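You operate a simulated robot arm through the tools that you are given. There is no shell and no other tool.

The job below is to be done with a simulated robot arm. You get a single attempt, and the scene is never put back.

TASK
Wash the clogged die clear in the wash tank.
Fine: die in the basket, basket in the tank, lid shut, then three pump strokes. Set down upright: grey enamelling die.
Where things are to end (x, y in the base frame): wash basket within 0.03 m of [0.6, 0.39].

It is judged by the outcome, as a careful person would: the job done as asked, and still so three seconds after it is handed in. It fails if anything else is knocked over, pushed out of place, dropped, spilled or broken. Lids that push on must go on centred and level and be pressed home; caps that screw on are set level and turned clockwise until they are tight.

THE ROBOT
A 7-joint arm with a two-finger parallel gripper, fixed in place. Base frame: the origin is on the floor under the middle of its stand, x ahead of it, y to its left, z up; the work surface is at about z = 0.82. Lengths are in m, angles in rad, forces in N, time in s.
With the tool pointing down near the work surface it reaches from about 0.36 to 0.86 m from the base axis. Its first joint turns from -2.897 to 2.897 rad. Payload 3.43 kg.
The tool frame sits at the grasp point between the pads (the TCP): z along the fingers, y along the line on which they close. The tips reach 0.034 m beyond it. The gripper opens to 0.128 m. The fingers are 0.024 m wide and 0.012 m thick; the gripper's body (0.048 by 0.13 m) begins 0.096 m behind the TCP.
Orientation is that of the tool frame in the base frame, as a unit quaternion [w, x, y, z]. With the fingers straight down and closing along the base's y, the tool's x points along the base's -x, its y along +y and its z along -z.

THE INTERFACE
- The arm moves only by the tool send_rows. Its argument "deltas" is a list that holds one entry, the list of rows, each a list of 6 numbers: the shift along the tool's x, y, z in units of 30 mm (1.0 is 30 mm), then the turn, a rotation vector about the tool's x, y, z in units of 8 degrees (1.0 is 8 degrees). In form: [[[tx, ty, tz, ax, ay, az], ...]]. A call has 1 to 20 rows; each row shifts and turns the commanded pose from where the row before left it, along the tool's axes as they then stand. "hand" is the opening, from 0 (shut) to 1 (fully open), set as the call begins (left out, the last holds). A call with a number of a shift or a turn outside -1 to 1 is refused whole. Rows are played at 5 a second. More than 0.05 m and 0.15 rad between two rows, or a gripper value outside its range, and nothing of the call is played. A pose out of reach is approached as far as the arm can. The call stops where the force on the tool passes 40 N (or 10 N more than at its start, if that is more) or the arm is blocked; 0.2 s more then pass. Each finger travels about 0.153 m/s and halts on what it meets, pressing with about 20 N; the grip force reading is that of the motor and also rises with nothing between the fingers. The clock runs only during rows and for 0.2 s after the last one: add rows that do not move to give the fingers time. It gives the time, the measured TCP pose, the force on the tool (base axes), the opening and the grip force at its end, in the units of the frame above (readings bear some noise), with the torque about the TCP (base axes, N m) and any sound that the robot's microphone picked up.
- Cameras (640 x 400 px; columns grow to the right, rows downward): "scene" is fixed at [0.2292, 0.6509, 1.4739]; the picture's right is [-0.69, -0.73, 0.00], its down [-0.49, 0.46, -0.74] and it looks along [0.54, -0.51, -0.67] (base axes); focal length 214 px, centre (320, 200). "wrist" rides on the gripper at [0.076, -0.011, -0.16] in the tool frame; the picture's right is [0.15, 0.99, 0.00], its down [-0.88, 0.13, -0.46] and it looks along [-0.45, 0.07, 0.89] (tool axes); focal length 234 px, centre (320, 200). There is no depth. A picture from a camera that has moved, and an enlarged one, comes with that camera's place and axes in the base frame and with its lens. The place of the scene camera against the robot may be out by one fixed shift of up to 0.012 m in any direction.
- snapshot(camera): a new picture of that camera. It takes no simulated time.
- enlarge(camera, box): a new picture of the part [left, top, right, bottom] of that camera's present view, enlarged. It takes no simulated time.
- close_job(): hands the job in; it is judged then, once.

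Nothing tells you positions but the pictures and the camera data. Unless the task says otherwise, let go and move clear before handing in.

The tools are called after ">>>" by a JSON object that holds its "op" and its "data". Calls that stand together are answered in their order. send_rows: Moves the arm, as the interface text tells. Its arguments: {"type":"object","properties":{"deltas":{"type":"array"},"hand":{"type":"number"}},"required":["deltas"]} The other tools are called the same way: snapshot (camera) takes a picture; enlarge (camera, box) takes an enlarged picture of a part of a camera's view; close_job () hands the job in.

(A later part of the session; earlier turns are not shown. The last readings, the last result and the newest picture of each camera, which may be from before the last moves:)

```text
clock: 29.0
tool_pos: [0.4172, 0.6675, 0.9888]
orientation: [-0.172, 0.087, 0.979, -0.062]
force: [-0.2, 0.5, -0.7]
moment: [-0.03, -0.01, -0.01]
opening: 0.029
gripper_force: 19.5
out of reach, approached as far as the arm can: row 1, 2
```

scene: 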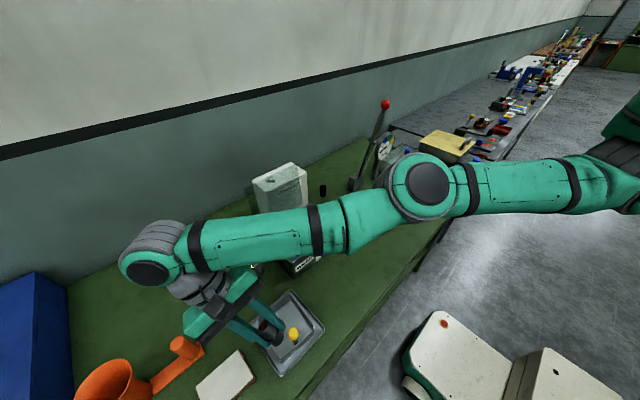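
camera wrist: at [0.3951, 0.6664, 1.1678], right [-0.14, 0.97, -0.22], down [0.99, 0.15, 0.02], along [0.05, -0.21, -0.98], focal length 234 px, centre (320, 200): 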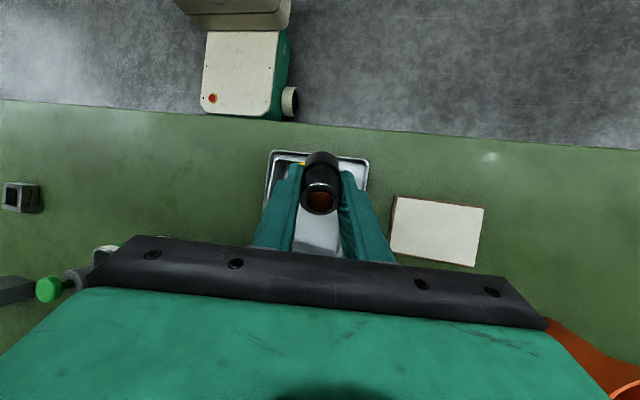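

>>> {"op": "snapshot", "data": {"camera": "scene"}}

>>> {"op": "enlarge", "data": {"camera": "scene", "box": [100, 100, 640, 350]}}

```text
taken
```

scene: 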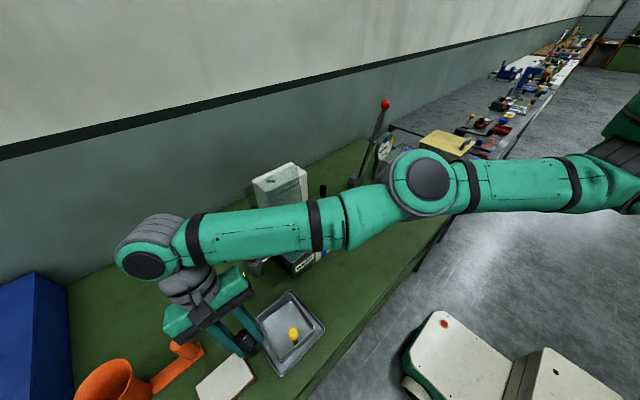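

```text
1.19 times, centred on (370, 225) of scene
camera zoom: at [0.2292, 0.6509, 1.4739], right [-0.69, -0.73, 0.0], down [-0.49, 0.46, -0.74], along [0.54, -0.51, -0.67], focal length 254 px, centre (261, 170)
```

zoom: 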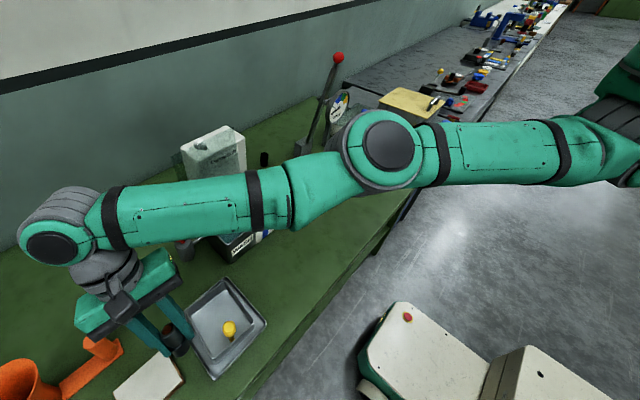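

The elbow appears flipped, with the shoulder joint probably near its own limit while the arm reaches low. Raising the straight arm should give it room, so I'll go up first with a slight inward bias.

>>> {"op": "send_rows", "data": {"deltas": [[[0.417, -0.441, -0.782, 0, 0, 0], [0.417, -0.441, -0.782, 0, 0, 0], [0.417, -0.441, -0.782, 0, 0, 0], [0.417, -0.441, -0.782, 0, 0, 0], [0.417, -0.441, -0.782, 0, 0, 0]]], "hand": 0.0}}

```text
clock: 30.2
tool_pos: [0.4119, 0.659, 1.1303]
orientation: [-0.172, 0.089, 0.979, -0.063]
force: [-1.1, 0.8, -1.2]
moment: [0.02, 0.03, 0.01]
opening: 0.029
gripper_force: 20.2
out of reach, approached as far as the arm can: row 1, 2, 3, 4, 5
```

>>> {"op": "send_rows", "data": {"deltas": [[[0.417, -0.441, -0.782, 0, 0, 0], [0.417, -0.441, -0.782, 0, 0, 0], [0.417, -0.441, -0.782, 0, 0, 0], [0.417, -0.441, -0.782, 0, 0, 0], [0.417, -0.441, -0.782, 0, 0, 0], [0.417, -0.441, -0.782, 0, 0, 0]]], "hand": 0.0}}

>>> {"op": "snapshot", "data": {"camera": "scene"}}

```text
clock: 31.6
tool_pos: [0.3942, 0.6247, 1.2789]
orientation: [-0.172, 0.087, 0.979, -0.062]
force: [0.1, 0.2, 0.2]
moment: [-0.07, 0.01, 0.02]
opening: 0.0289
gripper_force: 20.2
out of reach, approached as far as the arm can: row 1, 2
```

```text
taken
```

scene: 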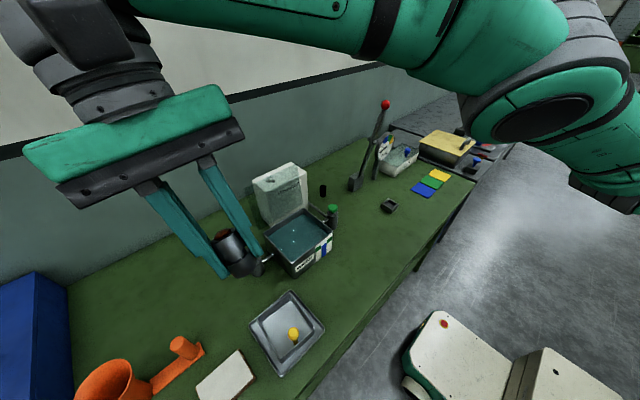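

The arm is free again; the last four rows were followed exactly. I'll retract at this safe height and then restore the hand's orientation.

>>> {"op": "send_rows", "data": {"deltas": [[[0.034, -0.846, 0.149, 0, 0, 0], [0.034, -0.846, 0.149, 0, 0, 0], [0.034, -0.846, 0.149, 0, 0, 0], [0.034, -0.846, 0.149, 0, 0, 0], [0.034, -0.846, 0.149, 0, 0, 0], [0.034, -0.846, 0.149, 0, 0, 0], [0.034, -0.846, 0.149, 0, 0, 0]]], "hand": 0.0}}

>>> {"op": "snapshot", "data": {"camera": "scene"}}

```text
clock: 33.2
tool_pos: [0.3506, 0.4471, 1.2769]
orientation: [-0.172, 0.088, 0.979, -0.063]
force: [-0.2, 0.8, -0.5]
moment: [-0.07, 0.01, -0.02]
opening: 0.0289
gripper_force: 20.1
```

```text
taken
```

scene: 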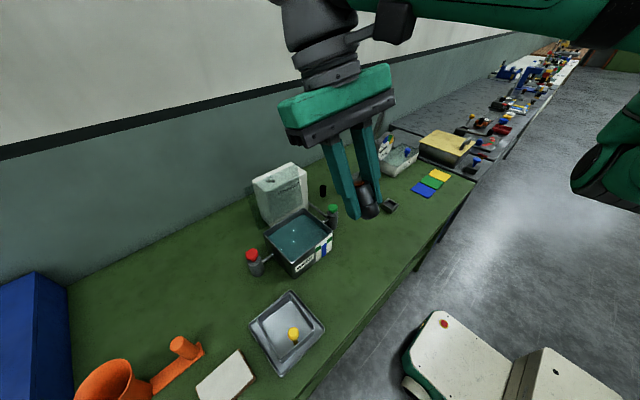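

Good, the motion is now tracking exactly. I'm restoring the grasp orientation (12° tilt) so the die is vertical again.

>>> {"op": "send_rows", "data": {"deltas": [[[0, 0, 0, -0.21, -0.798, -0.236], [0, 0, 0, -0.21, -0.798, -0.236], [0, 0, 0, -0.21, -0.798, -0.236], [0, 0, 0, -0.21, -0.798, -0.236], [0, 0, 0, -0.21, -0.798, -0.236], [0, 0, 0, 0, 0, 0]]], "hand": 0.0}}

>>> {"op": "snapshot", "data": {"camera": "scene"}}

>>> {"op": "snapshot", "data": {"camera": "wrist"}}

```text
clock: 34.6
tool_pos: [0.3503, 0.4459, 1.2781]
orientation: [0.107, -0.001, 0.994, 0.002]
force: [0.0, 0.5, -0.7]
moment: [0.0, 0.03, -0.01]
opening: 0.0287
gripper_force: 19.6
```

```text
taken
```

scene: 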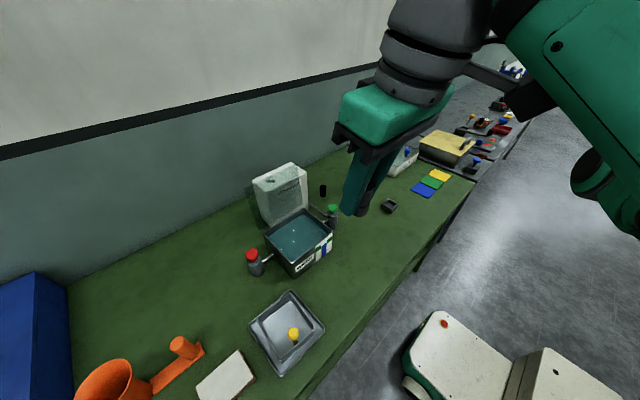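

```text
taken
camera wrist: at [0.2424, 0.4346, 1.4193], right [-0.14, 0.99, -0.03], down [0.76, 0.13, 0.63], along [0.63, 0.07, -0.77], focal length 234 px, centre (320, 200)
```

wrist: 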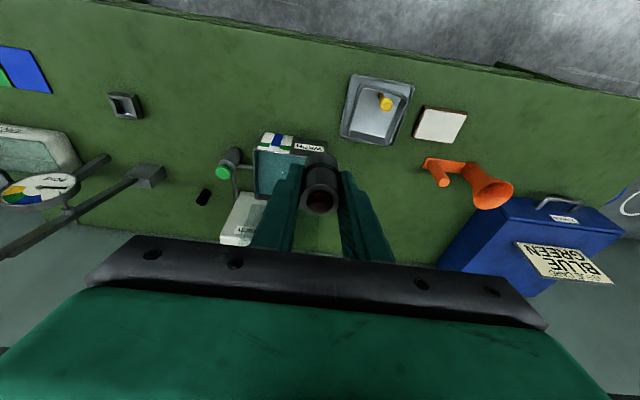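

The orientation is back and the die looks vertical. I'll approach the basket again from above, moving in small stages and checking that the arm tracks.

>>> {"op": "send_rows", "data": {"deltas": [[[-0.122, 0.578, 0.753, 0, 0, 0], [-0.122, 0.578, 0.753, 0, 0, 0], [-0.122, 0.578, 0.753, 0, 0, 0], [-0.122, 0.578, 0.753, 0, 0, 0], [-0.122, 0.578, 0.753, 0, 0, 0], [-0.122, 0.578, 0.753, 0, 0, 0]]], "hand": 0.0}}

>>> {"op": "snapshot", "data": {"camera": "scene"}}

>>> {"op": "snapshot", "data": {"camera": "wrist"}}

```text
clock: 36.0
tool_pos: [0.4009, 0.5521, 1.1501]
orientation: [0.107, 0.001, 0.994, 0.002]
force: [0.3, 0.4, -0.3]
moment: [0.02, -0.01, 0.0]
opening: 0.0291
gripper_force: 20.0
```

```text
taken
```

scene: 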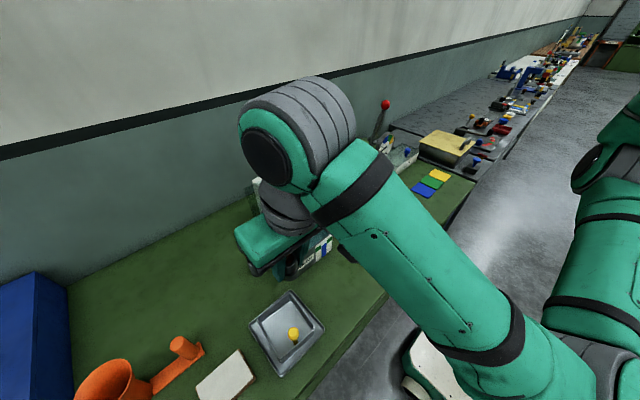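

```text
taken
camera wrist: at [0.2941, 0.5406, 1.2921], right [-0.14, 0.99, -0.03], down [0.76, 0.13, 0.63], along [0.63, 0.07, -0.77], focal length 234 px, centre (320, 200)
```

wrist: 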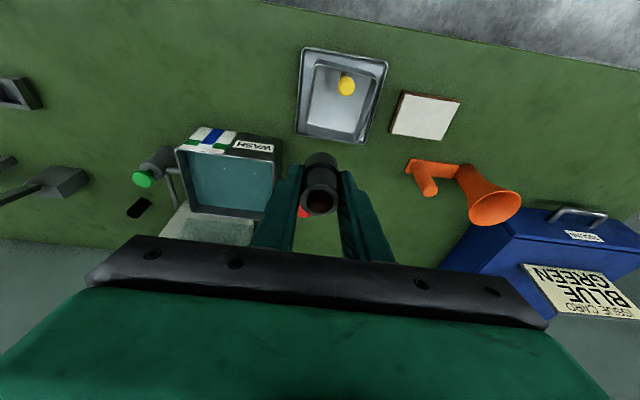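

The posture now matches the natural one from before, with the elbow out to the side and off the bench. Next I descend to just above the basket.

>>> {"op": "send_rows", "data": {"deltas": [[[0.037, 0.148, 0.869, 0, 0, 0], [0.037, 0.148, 0.869, 0, 0, 0], [0.037, 0.148, 0.869, 0, 0, 0], [0.037, 0.148, 0.869, 0, 0, 0], [0.037, 0.148, 0.869, 0, 0, 0], [0.037, 0.148, 0.869, 0, 0, 0], [0.037, 0.148, 0.869, 0, 0, 0], [0, 0, 0, 0, 0, 0]]], "hand": 0.0}}

>>> {"op": "snapshot", "data": {"camera": "wrist"}}

>>> {"op": "snapshot", "data": {"camera": "scene"}}

```text
clock: 37.8
tool_pos: [0.4306, 0.5831, 0.9711]
orientation: [0.107, 0.0, 0.994, 0.003]
force: [0.8, 0.5, -0.8]
moment: [-0.01, 0.02, 0.04]
opening: 0.0287
gripper_force: 20.0
```

```text
taken
camera wrist: at [0.3226, 0.5719, 1.112], right [-0.14, 0.99, -0.03], down [0.76, 0.13, 0.63], along [0.63, 0.07, -0.77], focal length 234 px, centre (320, 200)
```

wrist: 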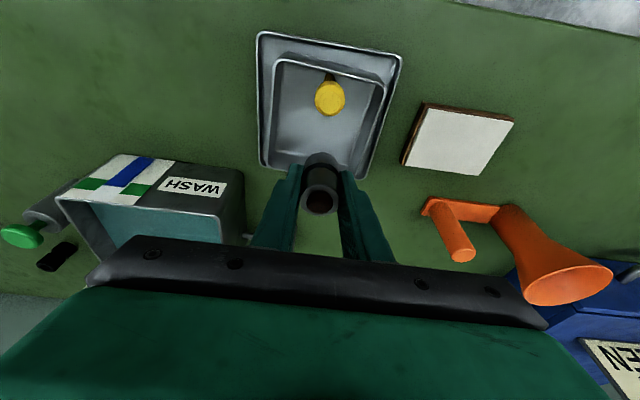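

```text
taken
```

scene: 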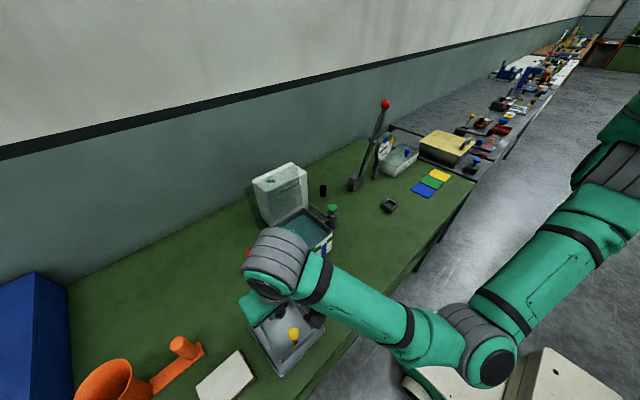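

>>> {"op": "enlarge", "data": {"camera": "wrist", "box": [240, 20, 420, 220]}}

```text
2.00 times, centred on (330, 120) of wrist
camera zoom: at [0.3226, 0.5719, 1.112], right [-0.14, 0.99, -0.03], down [0.76, 0.13, 0.63], along [0.63, 0.07, -0.77], focal length 468 px, centre (300, 360)
```

zoom: 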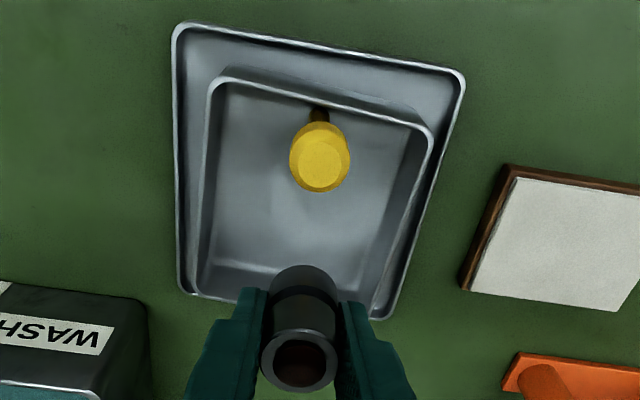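

The die is positioned over the basket, clear of the knob. I'll descend into the basket in stages.

>>> {"op": "send_rows", "data": {"deltas": [[[0.211, 0, 0.977, 0, 0, 0], [0.211, 0, 0.977, 0, 0, 0], [0.211, 0, 0.977, 0, 0, 0], [0, 0, 0, 0, 0, 0]]], "hand": 0.0}}

>>> {"op": "snapshot", "data": {"camera": "wrist"}}

```text
clock: 38.8
tool_pos: [0.4319, 0.5838, 0.881]
orientation: [0.106, 0.0, 0.994, 0.003]
force: [0.1, 1.0, -0.9]
moment: [-0.02, 0.03, 0.01]
opening: 0.0288
gripper_force: 19.5
```

```text
taken
camera wrist: at [0.3235, 0.5718, 1.0222], right [-0.14, 0.99, -0.03], down [0.76, 0.13, 0.63], along [0.63, 0.07, -0.77], focal length 234 px, centre (320, 200)
```

wrist: 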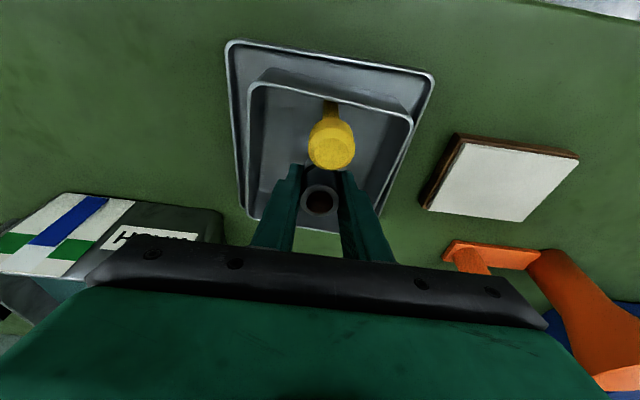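

>>> {"op": "send_rows", "data": {"deltas": [[[0.0211, 0, 0.0977, 0, 0, 0], [0.0211, 0, 0.0977, 0, 0, 0], [0.0211, 0, 0.0977, 0, 0, 0]]], "hand": 0.0}}

```text
clock: 39.6
tool_pos: [0.4318, 0.5841, 0.8724]
orientation: [0.106, 0.001, 0.994, 0.002]
force: [1.1, -0.5, -0.5]
moment: [-0.02, -0.01, 0.02]
opening: 0.0291
gripper_force: 19.6
```

No contact yet. Continuing down in 2 mm steps.

>>> {"op": "send_rows", "data": {"deltas": [[[0.0141, 0, 0.0651, 0, 0, 0], [0.0141, 0, 0.0651, 0, 0, 0]]], "hand": 0.0}}

```text
clock: 40.2
tool_pos: [0.4314, 0.5834, 0.8679]
orientation: [0.107, 0.0, 0.994, 0.002]
force: [-0.3, 0.3, -1.2]
moment: [0.0, -0.01, 0.02]
opening: 0.029
gripper_force: 19.7
```

>>> {"op": "send_rows", "data": {"deltas": [[[0.0141, 0, 0.0651, 0, 0, 0]]], "hand": 0.0}}

>>> {"op": "send_rows", "data": {"deltas": [[[0.0106, 0, 0.0489, 0, 0, 0]]], "hand": 0.0}}

```text
clock: 40.6
tool_pos: [0.4316, 0.5824, 0.8663]
orientation: [0.107, 0.001, 0.994, 0.003]
force: [-1.5, -1.6, 5.8]
moment: [-0.13, 0.11, 0.0]
opening: 0.0286
gripper_force: 19.7
```

```text
clock: 41.0
tool_pos: [0.4311, 0.5838, 0.8664]
orientation: [0.107, 0.0, 0.994, 0.003]
force: [0.0, -2.7, 15.3]
moment: [-0.15, 0.14, 0.04]
opening: 0.0292
gripper_force: 19.6
```

The die is on the basket floor (contact at z 0.866). I'm easing off slightly and then opening to release it.

>>> {"op": "send_rows", "data": {"deltas": [[[-0.007, 0, -0.033, 0, 0, 0], [0, 0, 0, 0, 0, 0]]], "hand": 0.0}}

>>> {"op": "send_rows", "data": {"deltas": [[[0, 0, 0, 0, 0, 0], [0, 0, 0, 0, 0, 0], [0, 0, 0, 0, 0, 0]]], "hand": 0.42}}

>>> {"op": "enlarge", "data": {"camera": "wrist", "box": [220, 30, 440, 250]}}

```text
clock: 41.6
tool_pos: [0.433, 0.5844, 0.8647]
orientation: [0.107, -0.001, 0.994, 0.003]
force: [2.7, 2.1, 9.0]
moment: [0.01, 0.0, 0.0]
opening: 0.0289
gripper_force: 19.9
```

```text
clock: 42.4
tool_pos: [0.4324, 0.5838, 0.865]
orientation: [0.106, -0.001, 0.994, 0.001]
force: [-0.2, 0.0, -0.5]
moment: [-0.02, 0.0, -0.04]
opening: 0.054
gripper_force: 0.0
```

```text
1.82 times, centred on (330, 140) of wrist
camera zoom: at [0.3238, 0.5717, 1.0066], right [-0.14, 0.99, -0.03], down [0.76, 0.13, 0.63], along [0.63, 0.07, -0.77], focal length 426 px, centre (302, 309)
```

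zoom: 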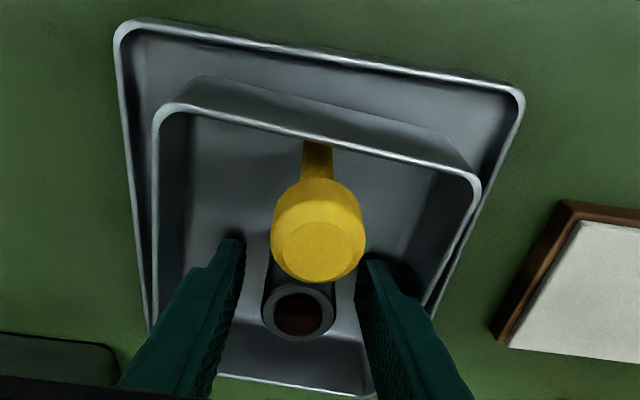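

The die stands upright in the basket and is released. I'm lifting straight up and levelling the tool.

>>> {"op": "send_rows", "data": {"deltas": [[[-0.07, 0, -0.33, 0, 0, 0], [-0.197, 0, -0.912, 0, 0, 0], [-0.197, 0, -0.912, 0, 0, 0], [-0.197, 0, -0.912, 0, 0, 0], [-0.197, 0, -0.912, 0, 0, 0], [0, 0, 0, 0, 0.5, 0], [0, 0, 0, 0, 0.5, 0], [0, 0, 0, 0, 0.53, 0], [0, 0, 0, 0, 0, 0]]], "hand": 0.42}}

>>> {"op": "snapshot", "data": {"camera": "wrist"}}

>>> {"op": "enlarge", "data": {"camera": "scene", "box": [220, 180, 360, 380]}}

```text
clock: 44.4
tool_pos: [0.4315, 0.5823, 0.9871]
orientation: [-0.001, 0.0, 1.0, 0.001]
force: [0.2, -0.9, 0.1]
moment: [-0.02, 0.0, 0.03]
opening: 0.0541
gripper_force: 0.1
```

```text
taken
camera wrist: at [0.3566, 0.5703, 1.1484], right [-0.15, 0.99, 0.0], down [0.88, 0.13, 0.45], along [0.45, 0.07, -0.89], focal length 234 px, centre (320, 200)
```

wrist: 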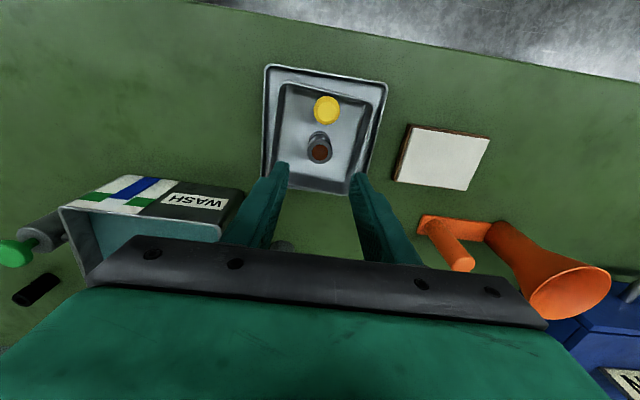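

```text
2.00 times, centred on (290, 280) of scene
camera zoom: at [0.2292, 0.6509, 1.4739], right [-0.69, -0.73, 0.0], down [-0.49, 0.46, -0.74], along [0.54, -0.51, -0.67], focal length 429 px, centre (380, 40)
```

zoom: 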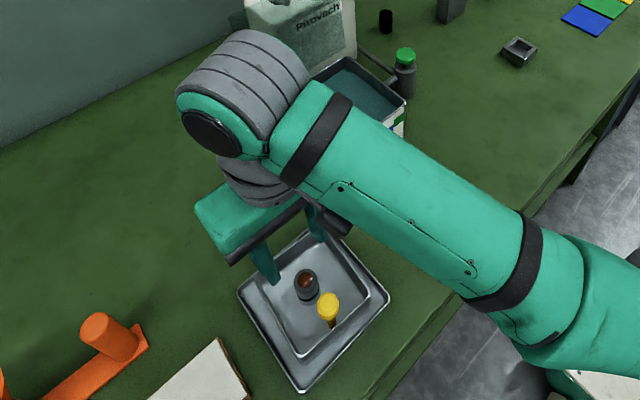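

The die is standing upright in the basket. Now I'll measure the basket for its lift.

>>> {"op": "enlarge", "data": {"camera": "wrist", "box": [245, 50, 405, 210]}}

>>> {"op": "enlarge", "data": {"camera": "scene", "box": [240, 275, 350, 385]}}

```text
2.50 times, centred on (325, 130) of wrist
camera zoom: at [0.3566, 0.5703, 1.1484], right [-0.15, 0.99, 0.0], down [0.88, 0.13, 0.45], along [0.45, 0.07, -0.89], focal length 585 px, centre (308, 375)
```

zoom: 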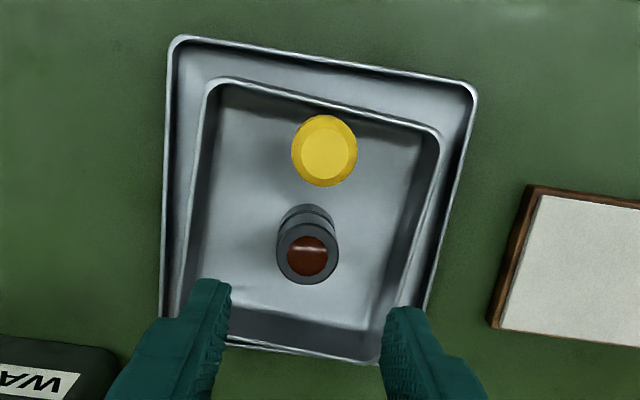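

```text
3.64 times, centred on (295, 330) of scene
camera zoom: at [0.2292, 0.6509, 1.4739], right [-0.69, -0.73, 0.0], down [-0.49, 0.46, -0.74], along [0.54, -0.51, -0.67], focal length 780 px, centre (411, -273)
```

zoom: 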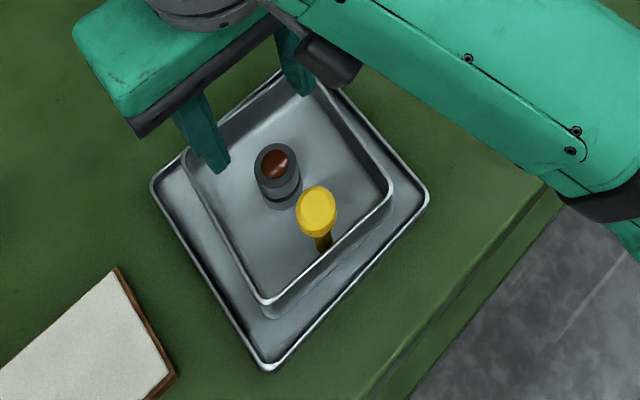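

The basket centre is about (0.424, 0.581), rotated roughly 3°, with its rim near z 0.871. I'll open fully, centre over it, and come down outside its walls with the tips above the tray rim.

>>> {"op": "send_rows", "data": {"deltas": [[[0.125, -0.022, 0.3, 0, 0, 0], [0.125, -0.022, 0.6, 0, 0, 0], [0, 0, 0.7, 0, 0, 0], [0, 0, 0.9, 0, 0, 0], [0, 0, 0, 0, 0, 0]]], "hand": 1.0}}

>>> {"op": "snapshot", "data": {"camera": "wrist"}}

>>> {"op": "enlarge", "data": {"camera": "scene", "box": [220, 255, 350, 385]}}

```text
clock: 45.6
tool_pos: [0.4231, 0.5814, 0.9127]
orientation: [0.0, 0.0, 1.0, 0.003]
force: [-0.4, 0.2, 0.2]
moment: [0.01, -0.03, 0.01]
opening: 0.128
gripper_force: 0.1
```

```text
taken
camera wrist: at [0.3474, 0.5701, 1.0731], right [-0.15, 0.99, 0.0], down [0.88, 0.13, 0.46], along [0.45, 0.07, -0.89], focal length 234 px, centre (320, 200)
```

wrist: 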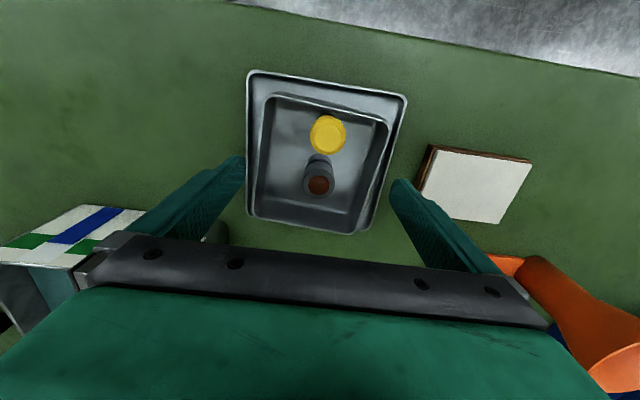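

```text
3.08 times, centred on (285, 320) of scene
camera zoom: at [0.2292, 0.6509, 1.4739], right [-0.69, -0.73, 0.0], down [-0.49, 0.46, -0.74], along [0.54, -0.51, -0.67], focal length 660 px, centre (428, -169)
```

zoom: 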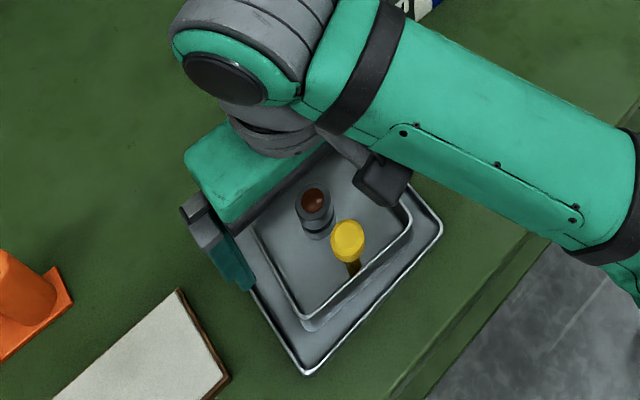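

The fingers straddle the basket symmetrically. I'm descending to grip height (tips about z 0.848).

>>> {"op": "send_rows", "data": {"deltas": [[[0, 0, 0.5, 0, 0, 0], [0, 0, 0.5, 0, 0, 0], [0, 0, 0, 0, 0, 0]]], "hand": 1.0}}

>>> {"op": "enlarge", "data": {"camera": "wrist", "box": [200, 60, 440, 260]}}

```text
clock: 46.4
tool_pos: [0.4241, 0.581, 0.8831]
orientation: [-0.001, 0.0, 1.0, 0.003]
force: [0.5, 0.5, 0.3]
moment: [0.0, -0.01, 0.02]
opening: 0.1278
gripper_force: 0.1
```

```text
2.00 times, centred on (320, 160) of wrist
camera zoom: at [0.3482, 0.5701, 1.0424], right [-0.15, 0.99, 0.0], down [0.88, 0.13, 0.46], along [0.45, 0.07, -0.89], focal length 468 px, centre (320, 280)
```

zoom: 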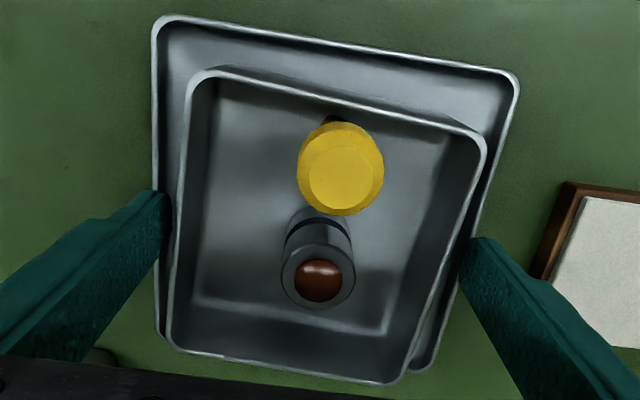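

Now I'm closing gently in two steps onto the basket walls.

>>> {"op": "send_rows", "data": {"deltas": [[[0, 0, 0, 0, 0, 0], [0, 0, 0, 0, 0, 0]]], "hand": 0.86}}

>>> {"op": "send_rows", "data": {"deltas": [[[0, 0, 0, 0, 0, 0], [0, 0, 0, 0, 0, 0]]], "hand": 0.7}}

>>> {"op": "snapshot", "data": {"camera": "wrist"}}

```text
clock: 47.0
tool_pos: [0.4246, 0.5802, 0.882]
orientation: [-0.001, 0.0, 1.0, 0.002]
force: [0.9, -0.1, -0.7]
moment: [-0.02, -0.04, -0.02]
opening: 0.1111
gripper_force: 0.7
```

```text
clock: 47.6
tool_pos: [0.4249, 0.5801, 0.8807]
orientation: [-0.001, 0.0, 1.0, 0.002]
force: [-0.3, -0.1, -0.5]
moment: [-0.02, -0.01, -0.03]
opening: 0.1108
gripper_force: 19.8
```

```text
taken
camera wrist: at [0.3482, 0.5701, 1.0425], right [-0.15, 0.99, 0.0], down [0.88, 0.13, 0.46], along [0.45, 0.07, -0.89], focal length 234 px, centre (320, 200)
```

wrist: 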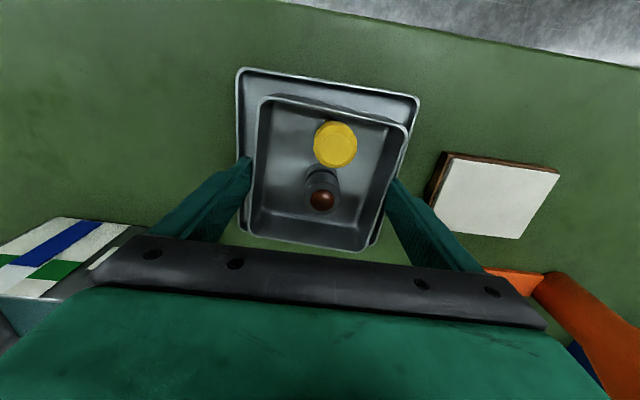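

Both walls are gripped (111 mm, 20 N). A small test lift first.

>>> {"op": "send_rows", "data": {"deltas": [[[0, 0, -0.15, 0, 0, 0], [0, 0, -0.3, 0, 0, 0], [0, 0, -0.3, 0, 0, 0], [0, 0, 0, 0, 0, 0]]], "hand": 0.7}}

>>> {"op": "enlarge", "data": {"camera": "scene", "box": [220, 255, 350, 385]}}

>>> {"op": "enlarge", "data": {"camera": "wrist", "box": [200, 60, 440, 260]}}

```text
clock: 48.6
tool_pos: [0.4232, 0.5825, 0.9045]
orientation: [-0.001, 0.0, 1.0, 0.003]
force: [0.0, 0.4, -1.1]
moment: [-0.01, 0.02, -0.01]
opening: 0.1108
gripper_force: 19.6
```

```text
3.08 times, centred on (285, 320) of scene
camera zoom: at [0.2292, 0.6509, 1.4739], right [-0.69, -0.73, 0.0], down [-0.49, 0.46, -0.74], along [0.54, -0.51, -0.67], focal length 660 px, centre (428, -169)
```

zoom: 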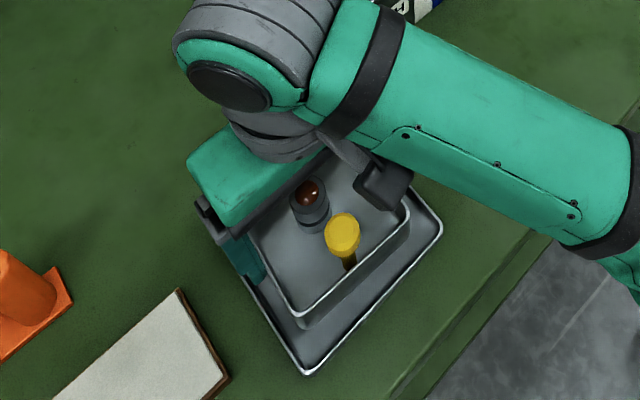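

```text
2.00 times, centred on (320, 160) of wrist
camera zoom: at [0.3478, 0.5703, 1.0654], right [-0.15, 0.99, 0.0], down [0.88, 0.13, 0.46], along [0.45, 0.07, -0.89], focal length 468 px, centre (320, 280)
```

zoom: 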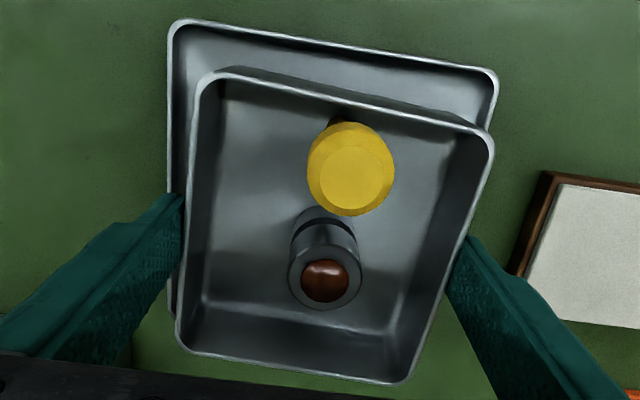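

The basket lifted level with the die standing, and the tray stayed put. I'm raising it to clear the tank rim, then carrying it slowly toward the tank.

>>> {"op": "send_rows", "data": {"deltas": [[[0, 0, -0.3, 0, 0, 0], [0, 0, -0.5, 0, 0, 0], [0, 0, -0.6, 0, 0, 0], [0, 0, -0.6, 0, 0, 0], [0, 0, -0.6, 0, 0, 0], [0, 0, -0.6, 0, 0, 0], [0, 0, -0.6, 0, 0, 0], [0, 0, -0.4, 0, 0, 0], [0, 0, -0.15, 0, 0, 0], [0, 0, 0, 0, 0, 0]]], "hand": 0.7}}

>>> {"op": "enlarge", "data": {"camera": "wrist", "box": [200, 60, 440, 260]}}

```text
clock: 50.8
tool_pos: [0.4257, 0.5822, 1.0344]
orientation: [-0.001, 0.001, 1.0, 0.003]
force: [-0.4, -0.2, -1.5]
moment: [0.01, -0.02, -0.01]
opening: 0.1108
gripper_force: 20.2
```

```text
2.00 times, centred on (320, 160) of wrist
camera zoom: at [0.3492, 0.57, 1.1962], right [-0.15, 0.99, 0.0], down [0.88, 0.13, 0.46], along [0.45, 0.07, -0.89], focal length 468 px, centre (320, 280)
```

zoom: 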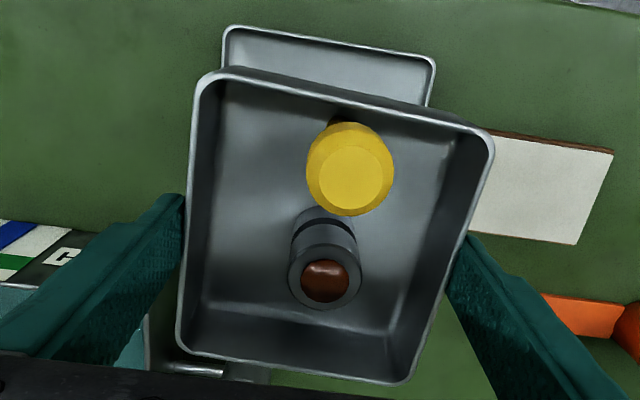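

Steady. Carrying across to above the tank at about (0.60, 0.39), with gradual acceleration.

>>> {"op": "send_rows", "data": {"deltas": [[[-0.15, -0.16, 0, 0, 0, 0], [-0.3, -0.33, 0, 0, 0, 0], [-0.42, -0.455, 0, 0, 0, 0], [-0.42, -0.455, 0, 0, 0, 0], [-0.42, -0.455, 0, 0, 0, 0], [-0.42, -0.455, 0, 0, 0, 0], [-0.42, -0.455, 0, 0, 0, 0], [-0.42, -0.455, 0, 0, 0, 0], [-0.42, -0.455, 0, 0, 0, 0], [-0.42, -0.455, 0, 0, 0, 0], [-0.42, -0.455, 0, 0, 0, 0], [-0.42, -0.455, 0, 0, 0, 0], [-0.42, -0.455, 0, 0, 0, 0], [-0.42, -0.455, 0, 0, 0, 0], [-0.25, -0.27, 0, 0, 0, 0], [-0.1, -0.1, 0, 0, 0, 0], [0, 0, 0, 0, 0, 0]]], "hand": 0.7}}

>>> {"op": "snapshot", "data": {"camera": "wrist"}}

>>> {"op": "snapshot", "data": {"camera": "scene"}}

```text
clock: 54.4
tool_pos: [0.6008, 0.392, 1.0326]
orientation: [-0.001, 0.0, 1.0, 0.002]
force: [0.1, 0.9, -1.3]
moment: [0.01, -0.03, -0.05]
opening: 0.1107
gripper_force: 19.5
```

```text
taken
camera wrist: at [0.5246, 0.3799, 1.1943], right [-0.15, 0.99, 0.0], down [0.88, 0.13, 0.46], along [0.45, 0.07, -0.89], focal length 234 px, centre (320, 200)
```

wrist: 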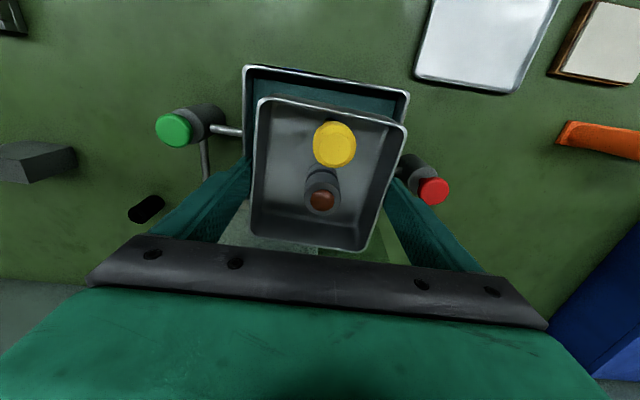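

```text
taken
```

scene: 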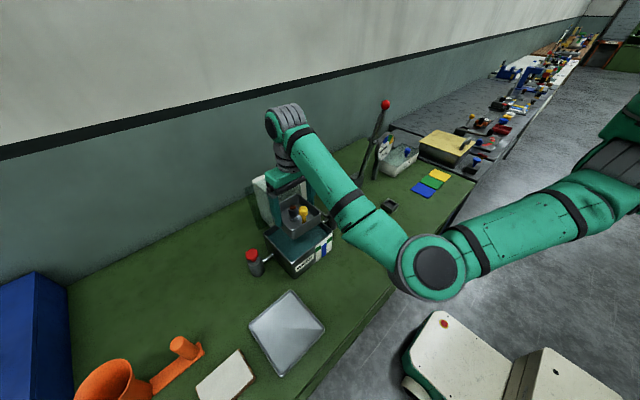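

>>> {"op": "enlarge", "data": {"camera": "wrist", "box": [220, 50, 460, 260]}}

>>> {"op": "enlarge", "data": {"camera": "scene", "box": [235, 140, 375, 290]}}

```text
1.90 times, centred on (340, 155) of wrist
camera zoom: at [0.5246, 0.3799, 1.1943], right [-0.15, 0.99, 0.0], down [0.88, 0.13, 0.46], along [0.45, 0.07, -0.89], focal length 446 px, centre (282, 286)
```

zoom: 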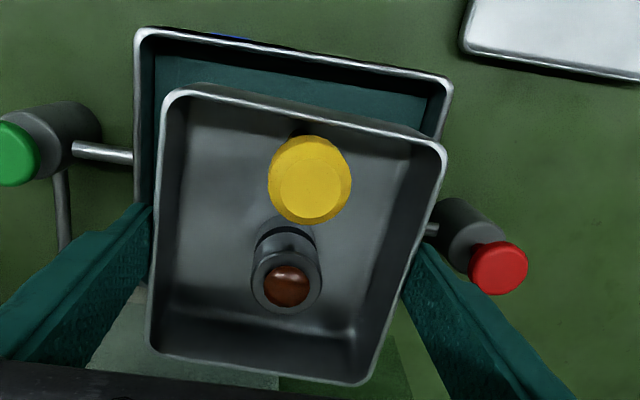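

```text
2.67 times, centred on (305, 215) of scene
camera zoom: at [0.2292, 0.6509, 1.4739], right [-0.69, -0.73, 0.0], down [-0.49, 0.46, -0.74], along [0.54, -0.51, -0.67], focal length 572 px, centre (360, 160)
```

zoom: 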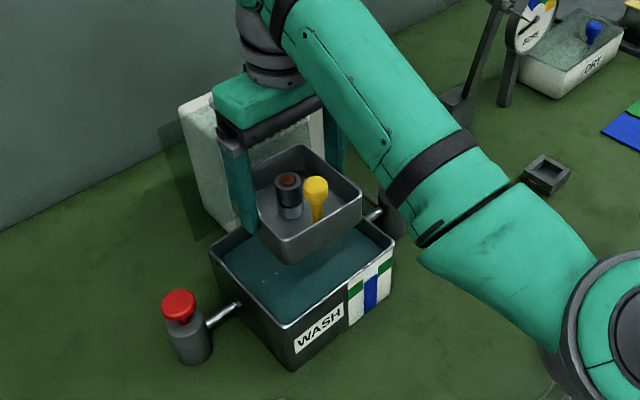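

The basket is centred over the tank at (0.60, 0.39) with about 15 mm clearance all round. I'm lowering it slowly.

>>> {"op": "send_rows", "data": {"deltas": [[[0, -0.04, 0.2, 0, 0, 0], [0, 0, 0.4, 0, 0, 0], [0, 0, 0.5, 0, 0, 0], [0, 0, 0.5, 0, 0, 0], [0, 0, 0.5, 0, 0, 0], [0, 0, 0.5, 0, 0, 0], [0, 0, 0.5, 0, 0, 0], [0, 0, 0.4, 0, 0, 0], [0, 0, 0.3, 0, 0, 0], [0, 0, 0, 0, 0, 0]]], "hand": 0.7}}

>>> {"op": "snapshot", "data": {"camera": "wrist"}}

>>> {"op": "enlarge", "data": {"camera": "scene", "box": [235, 140, 375, 290]}}

```text
clock: 56.6
tool_pos: [0.5999, 0.3901, 0.9196]
orientation: [0.0, 0.0, 1.0, 0.002]
force: [-1.5, -0.4, -2.4]
moment: [-0.03, 0.0, 0.01]
opening: 0.1102
gripper_force: 19.8
```

```text
taken
camera wrist: at [0.5237, 0.3789, 1.0809], right [-0.15, 0.99, 0.0], down [0.88, 0.13, 0.46], along [0.45, 0.07, -0.89], focal length 234 px, centre (320, 200)
```

wrist: 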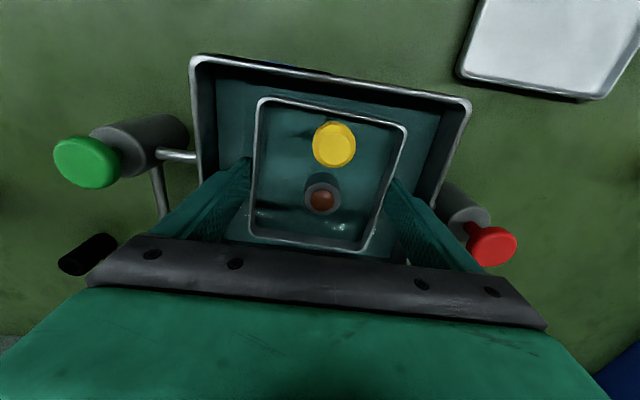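

```text
2.67 times, centred on (305, 215) of scene
camera zoom: at [0.2292, 0.6509, 1.4739], right [-0.69, -0.73, 0.0], down [-0.49, 0.46, -0.74], along [0.54, -0.51, -0.67], focal length 572 px, centre (360, 160)
```

zoom: 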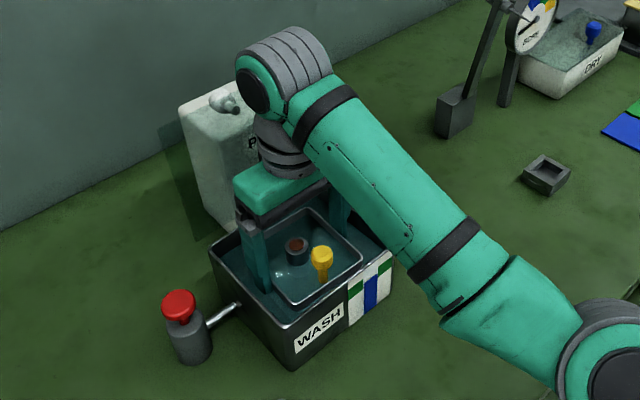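

The basket is inside the tank walls. Continuing down in small steps to find the tank floor.

>>> {"op": "send_rows", "data": {"deltas": [[[0, 0, 0.17, 0, 0, 0], [0, 0, 0.17, 0, 0, 0], [0, 0, 0.17, 0, 0, 0], [0, 0, 0.17, 0, 0, 0]]], "hand": 0.7}}

```text
clock: 57.6
tool_pos: [0.5987, 0.39, 0.9013]
orientation: [-0.001, 0.0, 1.0, 0.003]
force: [0.1, -1.2, -0.9]
moment: [0.0, -0.01, 0.02]
opening: 0.1103
gripper_force: 20.2
```

>>> {"op": "send_rows", "data": {"deltas": [[[0, 0, 0.1, 0, 0, 0], [0, 0, 0.1, 0, 0, 0]]], "hand": 0.7}}

>>> {"op": "send_rows", "data": {"deltas": [[[0, 0, 0.08, 0, 0, 0], [0, 0, 0.08, 0, 0, 0]]], "hand": 0.7}}

```text
clock: 58.2
tool_pos: [0.5994, 0.3898, 0.8938]
orientation: [0.0, -0.001, 1.0, 0.002]
force: [0.4, 0.1, -1.7]
moment: [0.02, 0.0, -0.02]
opening: 0.1104
gripper_force: 20.2
```

```text
clock: 58.8
tool_pos: [0.5998, 0.389, 0.8887]
orientation: [0.0, 0.0, 1.0, 0.003]
force: [-0.1, 0.4, -1.0]
moment: [0.01, -0.03, 0.0]
opening: 0.1104
gripper_force: 20.1
```

>>> {"op": "send_rows", "data": {"deltas": [[[0, 0, 0.08, 0, 0, 0]]], "hand": 0.7}}

>>> {"op": "send_rows", "data": {"deltas": [[[0, 0, 0.06, 0, 0, 0]]], "hand": 0.7}}

```text
clock: 59.2
tool_pos: [0.5992, 0.3891, 0.887]
orientation: [-0.001, 0.0, 1.0, 0.003]
force: [1.1, -0.6, -0.9]
moment: [0.0, -0.01, -0.01]
opening: 0.1099
gripper_force: 20.0
```

```text
clock: 59.6
tool_pos: [0.6005, 0.3901, 0.8852]
orientation: [-0.001, 0.0, 1.0, 0.002]
force: [0.1, -0.2, -1.3]
moment: [-0.02, 0.0, 0.01]
opening: 0.11
gripper_force: 20.0
```

>>> {"op": "send_rows", "data": {"deltas": [[[0, 0, 0.06, 0, 0, 0]]], "hand": 0.7}}

>>> {"op": "send_rows", "data": {"deltas": [[[0, 0, 0.06, 0, 0, 0]]], "hand": 0.7}}

```text
clock: 60.0
tool_pos: [0.6004, 0.3915, 0.8828]
orientation: [0.0, 0.0, 1.0, 0.002]
force: [-1.5, -0.3, 4.2]
moment: [-0.46, 0.26, -0.11]
opening: 0.1104
gripper_force: 20.2
```

```text
clock: 60.4
tool_pos: [0.6001, 0.3905, 0.8827]
orientation: [0.001, 0.0, 1.0, 0.002]
force: [-1.1, -0.3, 14.2]
moment: [-0.1, 0.03, -0.49]
opening: 0.1102
gripper_force: 20.2
```

The basket is on the tank floor (contact at TCP z 0.883). I'm releasing it with a small opening that stays inside the tank walls.

>>> {"op": "send_rows", "data": {"deltas": [[[0, 0, -0.03, 0, 0, 0], [0, 0, 0, 0, 0, 0], [0, 0, 0, 0, 0, 0]]], "hand": 0.95}}

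>>> {"op": "snapshot", "data": {"camera": "wrist"}}

```text
clock: 61.2
tool_pos: [0.6007, 0.3887, 0.8827]
orientation: [-0.001, 0.001, 1.0, 0.002]
force: [-1.3, 0.8, -0.8]
moment: [-0.01, -0.02, -0.03]
opening: 0.1218
gripper_force: 0.2
```

```text
taken
camera wrist: at [0.5241, 0.3782, 1.0436], right [-0.15, 0.99, 0.0], down [0.88, 0.13, 0.46], along [0.45, 0.07, -0.89], focal length 234 px, centre (320, 200)
```

wrist: 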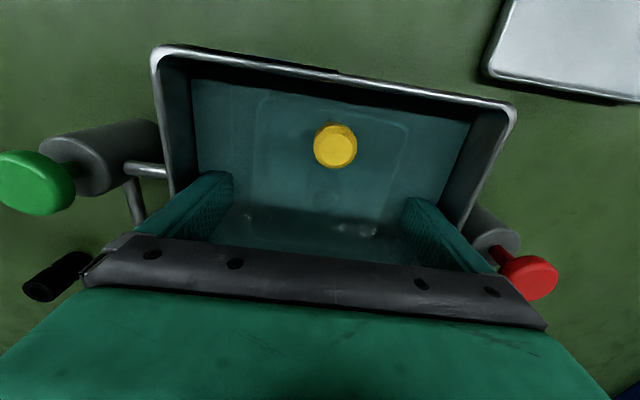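

Released; the basket and die are now submerged. I'm lifting the hand straight up out of the tank.

>>> {"op": "send_rows", "data": {"deltas": [[[0, 0, -0.3, 0, 0, 0], [0, 0, -0.6, 0, 0, 0], [0, 0, -0.8, 0, 0, 0], [0, 0, -0.8, 0, 0, 0], [0, 0, -0.8, 0, 0, 0], [0, 0, -0.8, 0, 0, 0], [0, 0, -0.8, 0, 0, 0], [0, 0, 0, 0, 0, 0]]], "hand": 0.95}}

>>> {"op": "snapshot", "data": {"camera": "wrist"}}

>>> {"op": "enlarge", "data": {"camera": "scene", "box": [235, 140, 375, 290]}}

```text
clock: 63.0
tool_pos: [0.6001, 0.3908, 1.0304]
orientation: [0.0, 0.0, 1.0, 0.002]
force: [-1.1, 0.2, 0.0]
moment: [-0.03, -0.02, -0.02]
opening: 0.1216
gripper_force: 0.0
```

```text
taken
camera wrist: at [0.5242, 0.3792, 1.1901], right [-0.15, 0.99, 0.0], down [0.88, 0.13, 0.46], along [0.45, 0.07, -0.89], focal length 234 px, centre (320, 200)
```

wrist: 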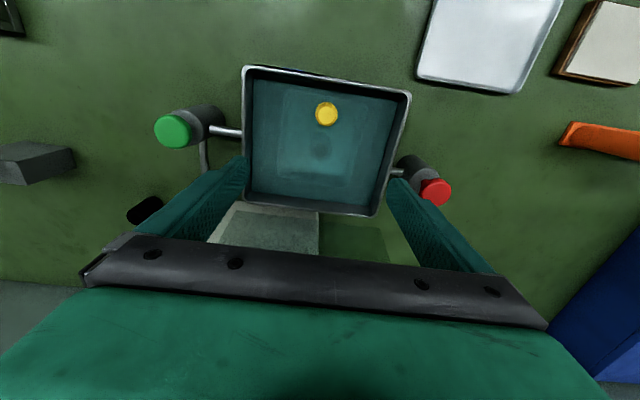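

```text
2.67 times, centred on (305, 215) of scene
camera zoom: at [0.2292, 0.6509, 1.4739], right [-0.69, -0.73, 0.0], down [-0.49, 0.46, -0.74], along [0.54, -0.51, -0.67], focal length 572 px, centre (360, 160)
```

zoom: 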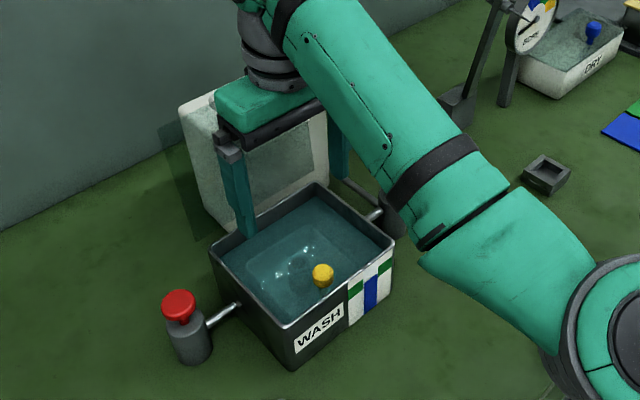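

>>> {"op": "enlarge", "data": {"camera": "wrist", "box": [230, 55, 420, 225]}}

>>> {"op": "enlarge", "data": {"camera": "wrist", "box": [380, 140, 480, 230]}}

>>> {"op": "enlarge", "data": {"camera": "wrist", "box": [130, 80, 260, 180]}}

```text
2.35 times, centred on (325, 140) of wrist
camera zoom: at [0.5242, 0.3792, 1.1901], right [-0.15, 0.99, 0.0], down [0.88, 0.13, 0.46], along [0.45, 0.07, -0.89], focal length 551 px, centre (308, 341)
```

zoom: 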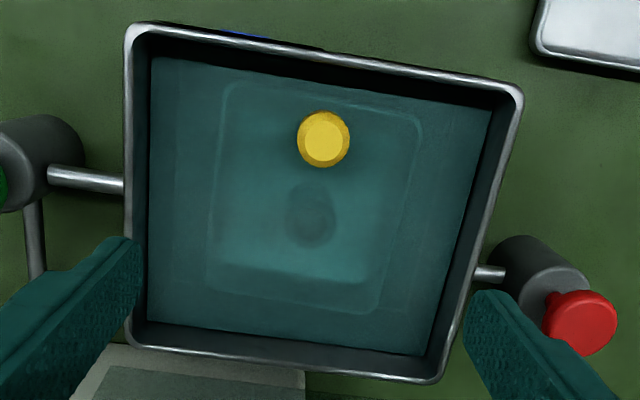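

```text
4.44 times, centred on (430, 185) of wrist
camera zoom: at [0.5242, 0.3792, 1.1901], right [-0.15, 0.99, 0.0], down [0.88, 0.13, 0.46], along [0.45, 0.07, -0.89], focal length 1041 px, centre (-169, 267)
```

zoom: 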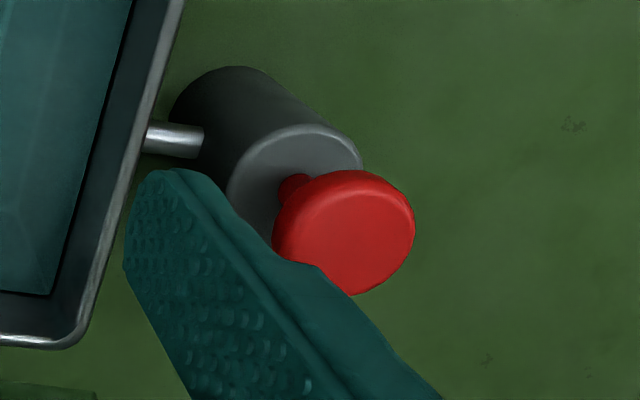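

```text
4.00 times, centred on (195, 130) of wrist
camera zoom: at [0.5242, 0.3792, 1.1901], right [-0.15, 0.99, 0.0], down [0.88, 0.13, 0.46], along [0.45, 0.07, -0.89], focal length 937 px, centre (820, 480)
```

zoom: 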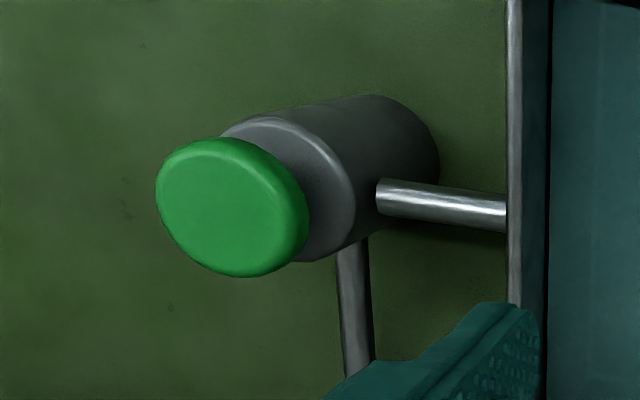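

The basket is in the tank at about (0.60, 0.39) with the die upright, and the level looks fine. Next is the lid: I'll rise above it to see its free edge and handle.

>>> {"op": "send_rows", "data": {"deltas": [[[0, 0, -0.9, 0, 0, 0], [0, 0, -0.9, 0, 0, 0], [0, 0, -0.9, 0, 0, 0], [-0.3, 0, -0.9, 0, 0, 0], [-0.3, 0, -0.9, 0, 0, 0], [-0.3, 0, -0.9, 0, 0, 0], [-0.4, 0, -0.9, 0, 0, 0], [-0.4, 0, -0.9, 0, 0, 0], [0, 0, 0, 0, 0, 0]]], "hand": 0.95}}

>>> {"op": "snapshot", "data": {"camera": "wrist"}}

>>> {"op": "enlarge", "data": {"camera": "scene", "box": [225, 140, 345, 240]}}

```text
clock: 65.0
tool_pos: [0.6519, 0.3891, 1.2449]
orientation: [-0.001, 0.0, 1.0, 0.003]
force: [0.4, -0.4, -0.1]
moment: [0.0, 0.01, -0.02]
opening: 0.1216
gripper_force: 0.0
```

```text
taken
camera wrist: at [0.5763, 0.3769, 1.4043], right [-0.15, 0.99, 0.0], down [0.88, 0.13, 0.46], along [0.45, 0.07, -0.89], focal length 234 px, centre (320, 200)
```

wrist: 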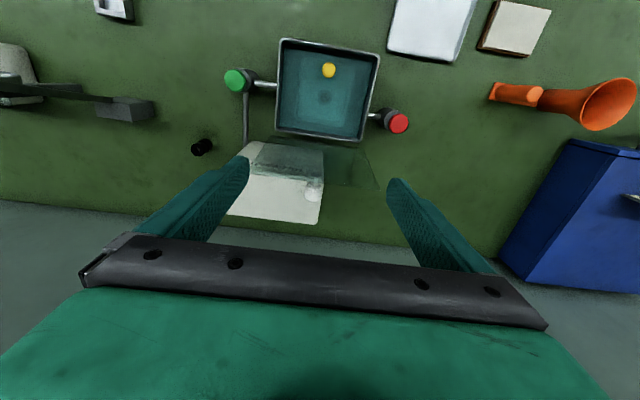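

```text
4.00 times, centred on (285, 190) of scene
camera zoom: at [0.2292, 0.6509, 1.4739], right [-0.69, -0.73, 0.0], down [-0.49, 0.46, -0.74], along [0.54, -0.51, -0.67], focal length 858 px, centre (460, 240)
```

zoom: 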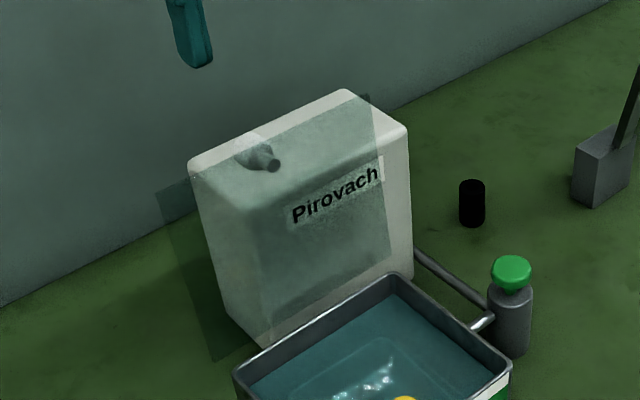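

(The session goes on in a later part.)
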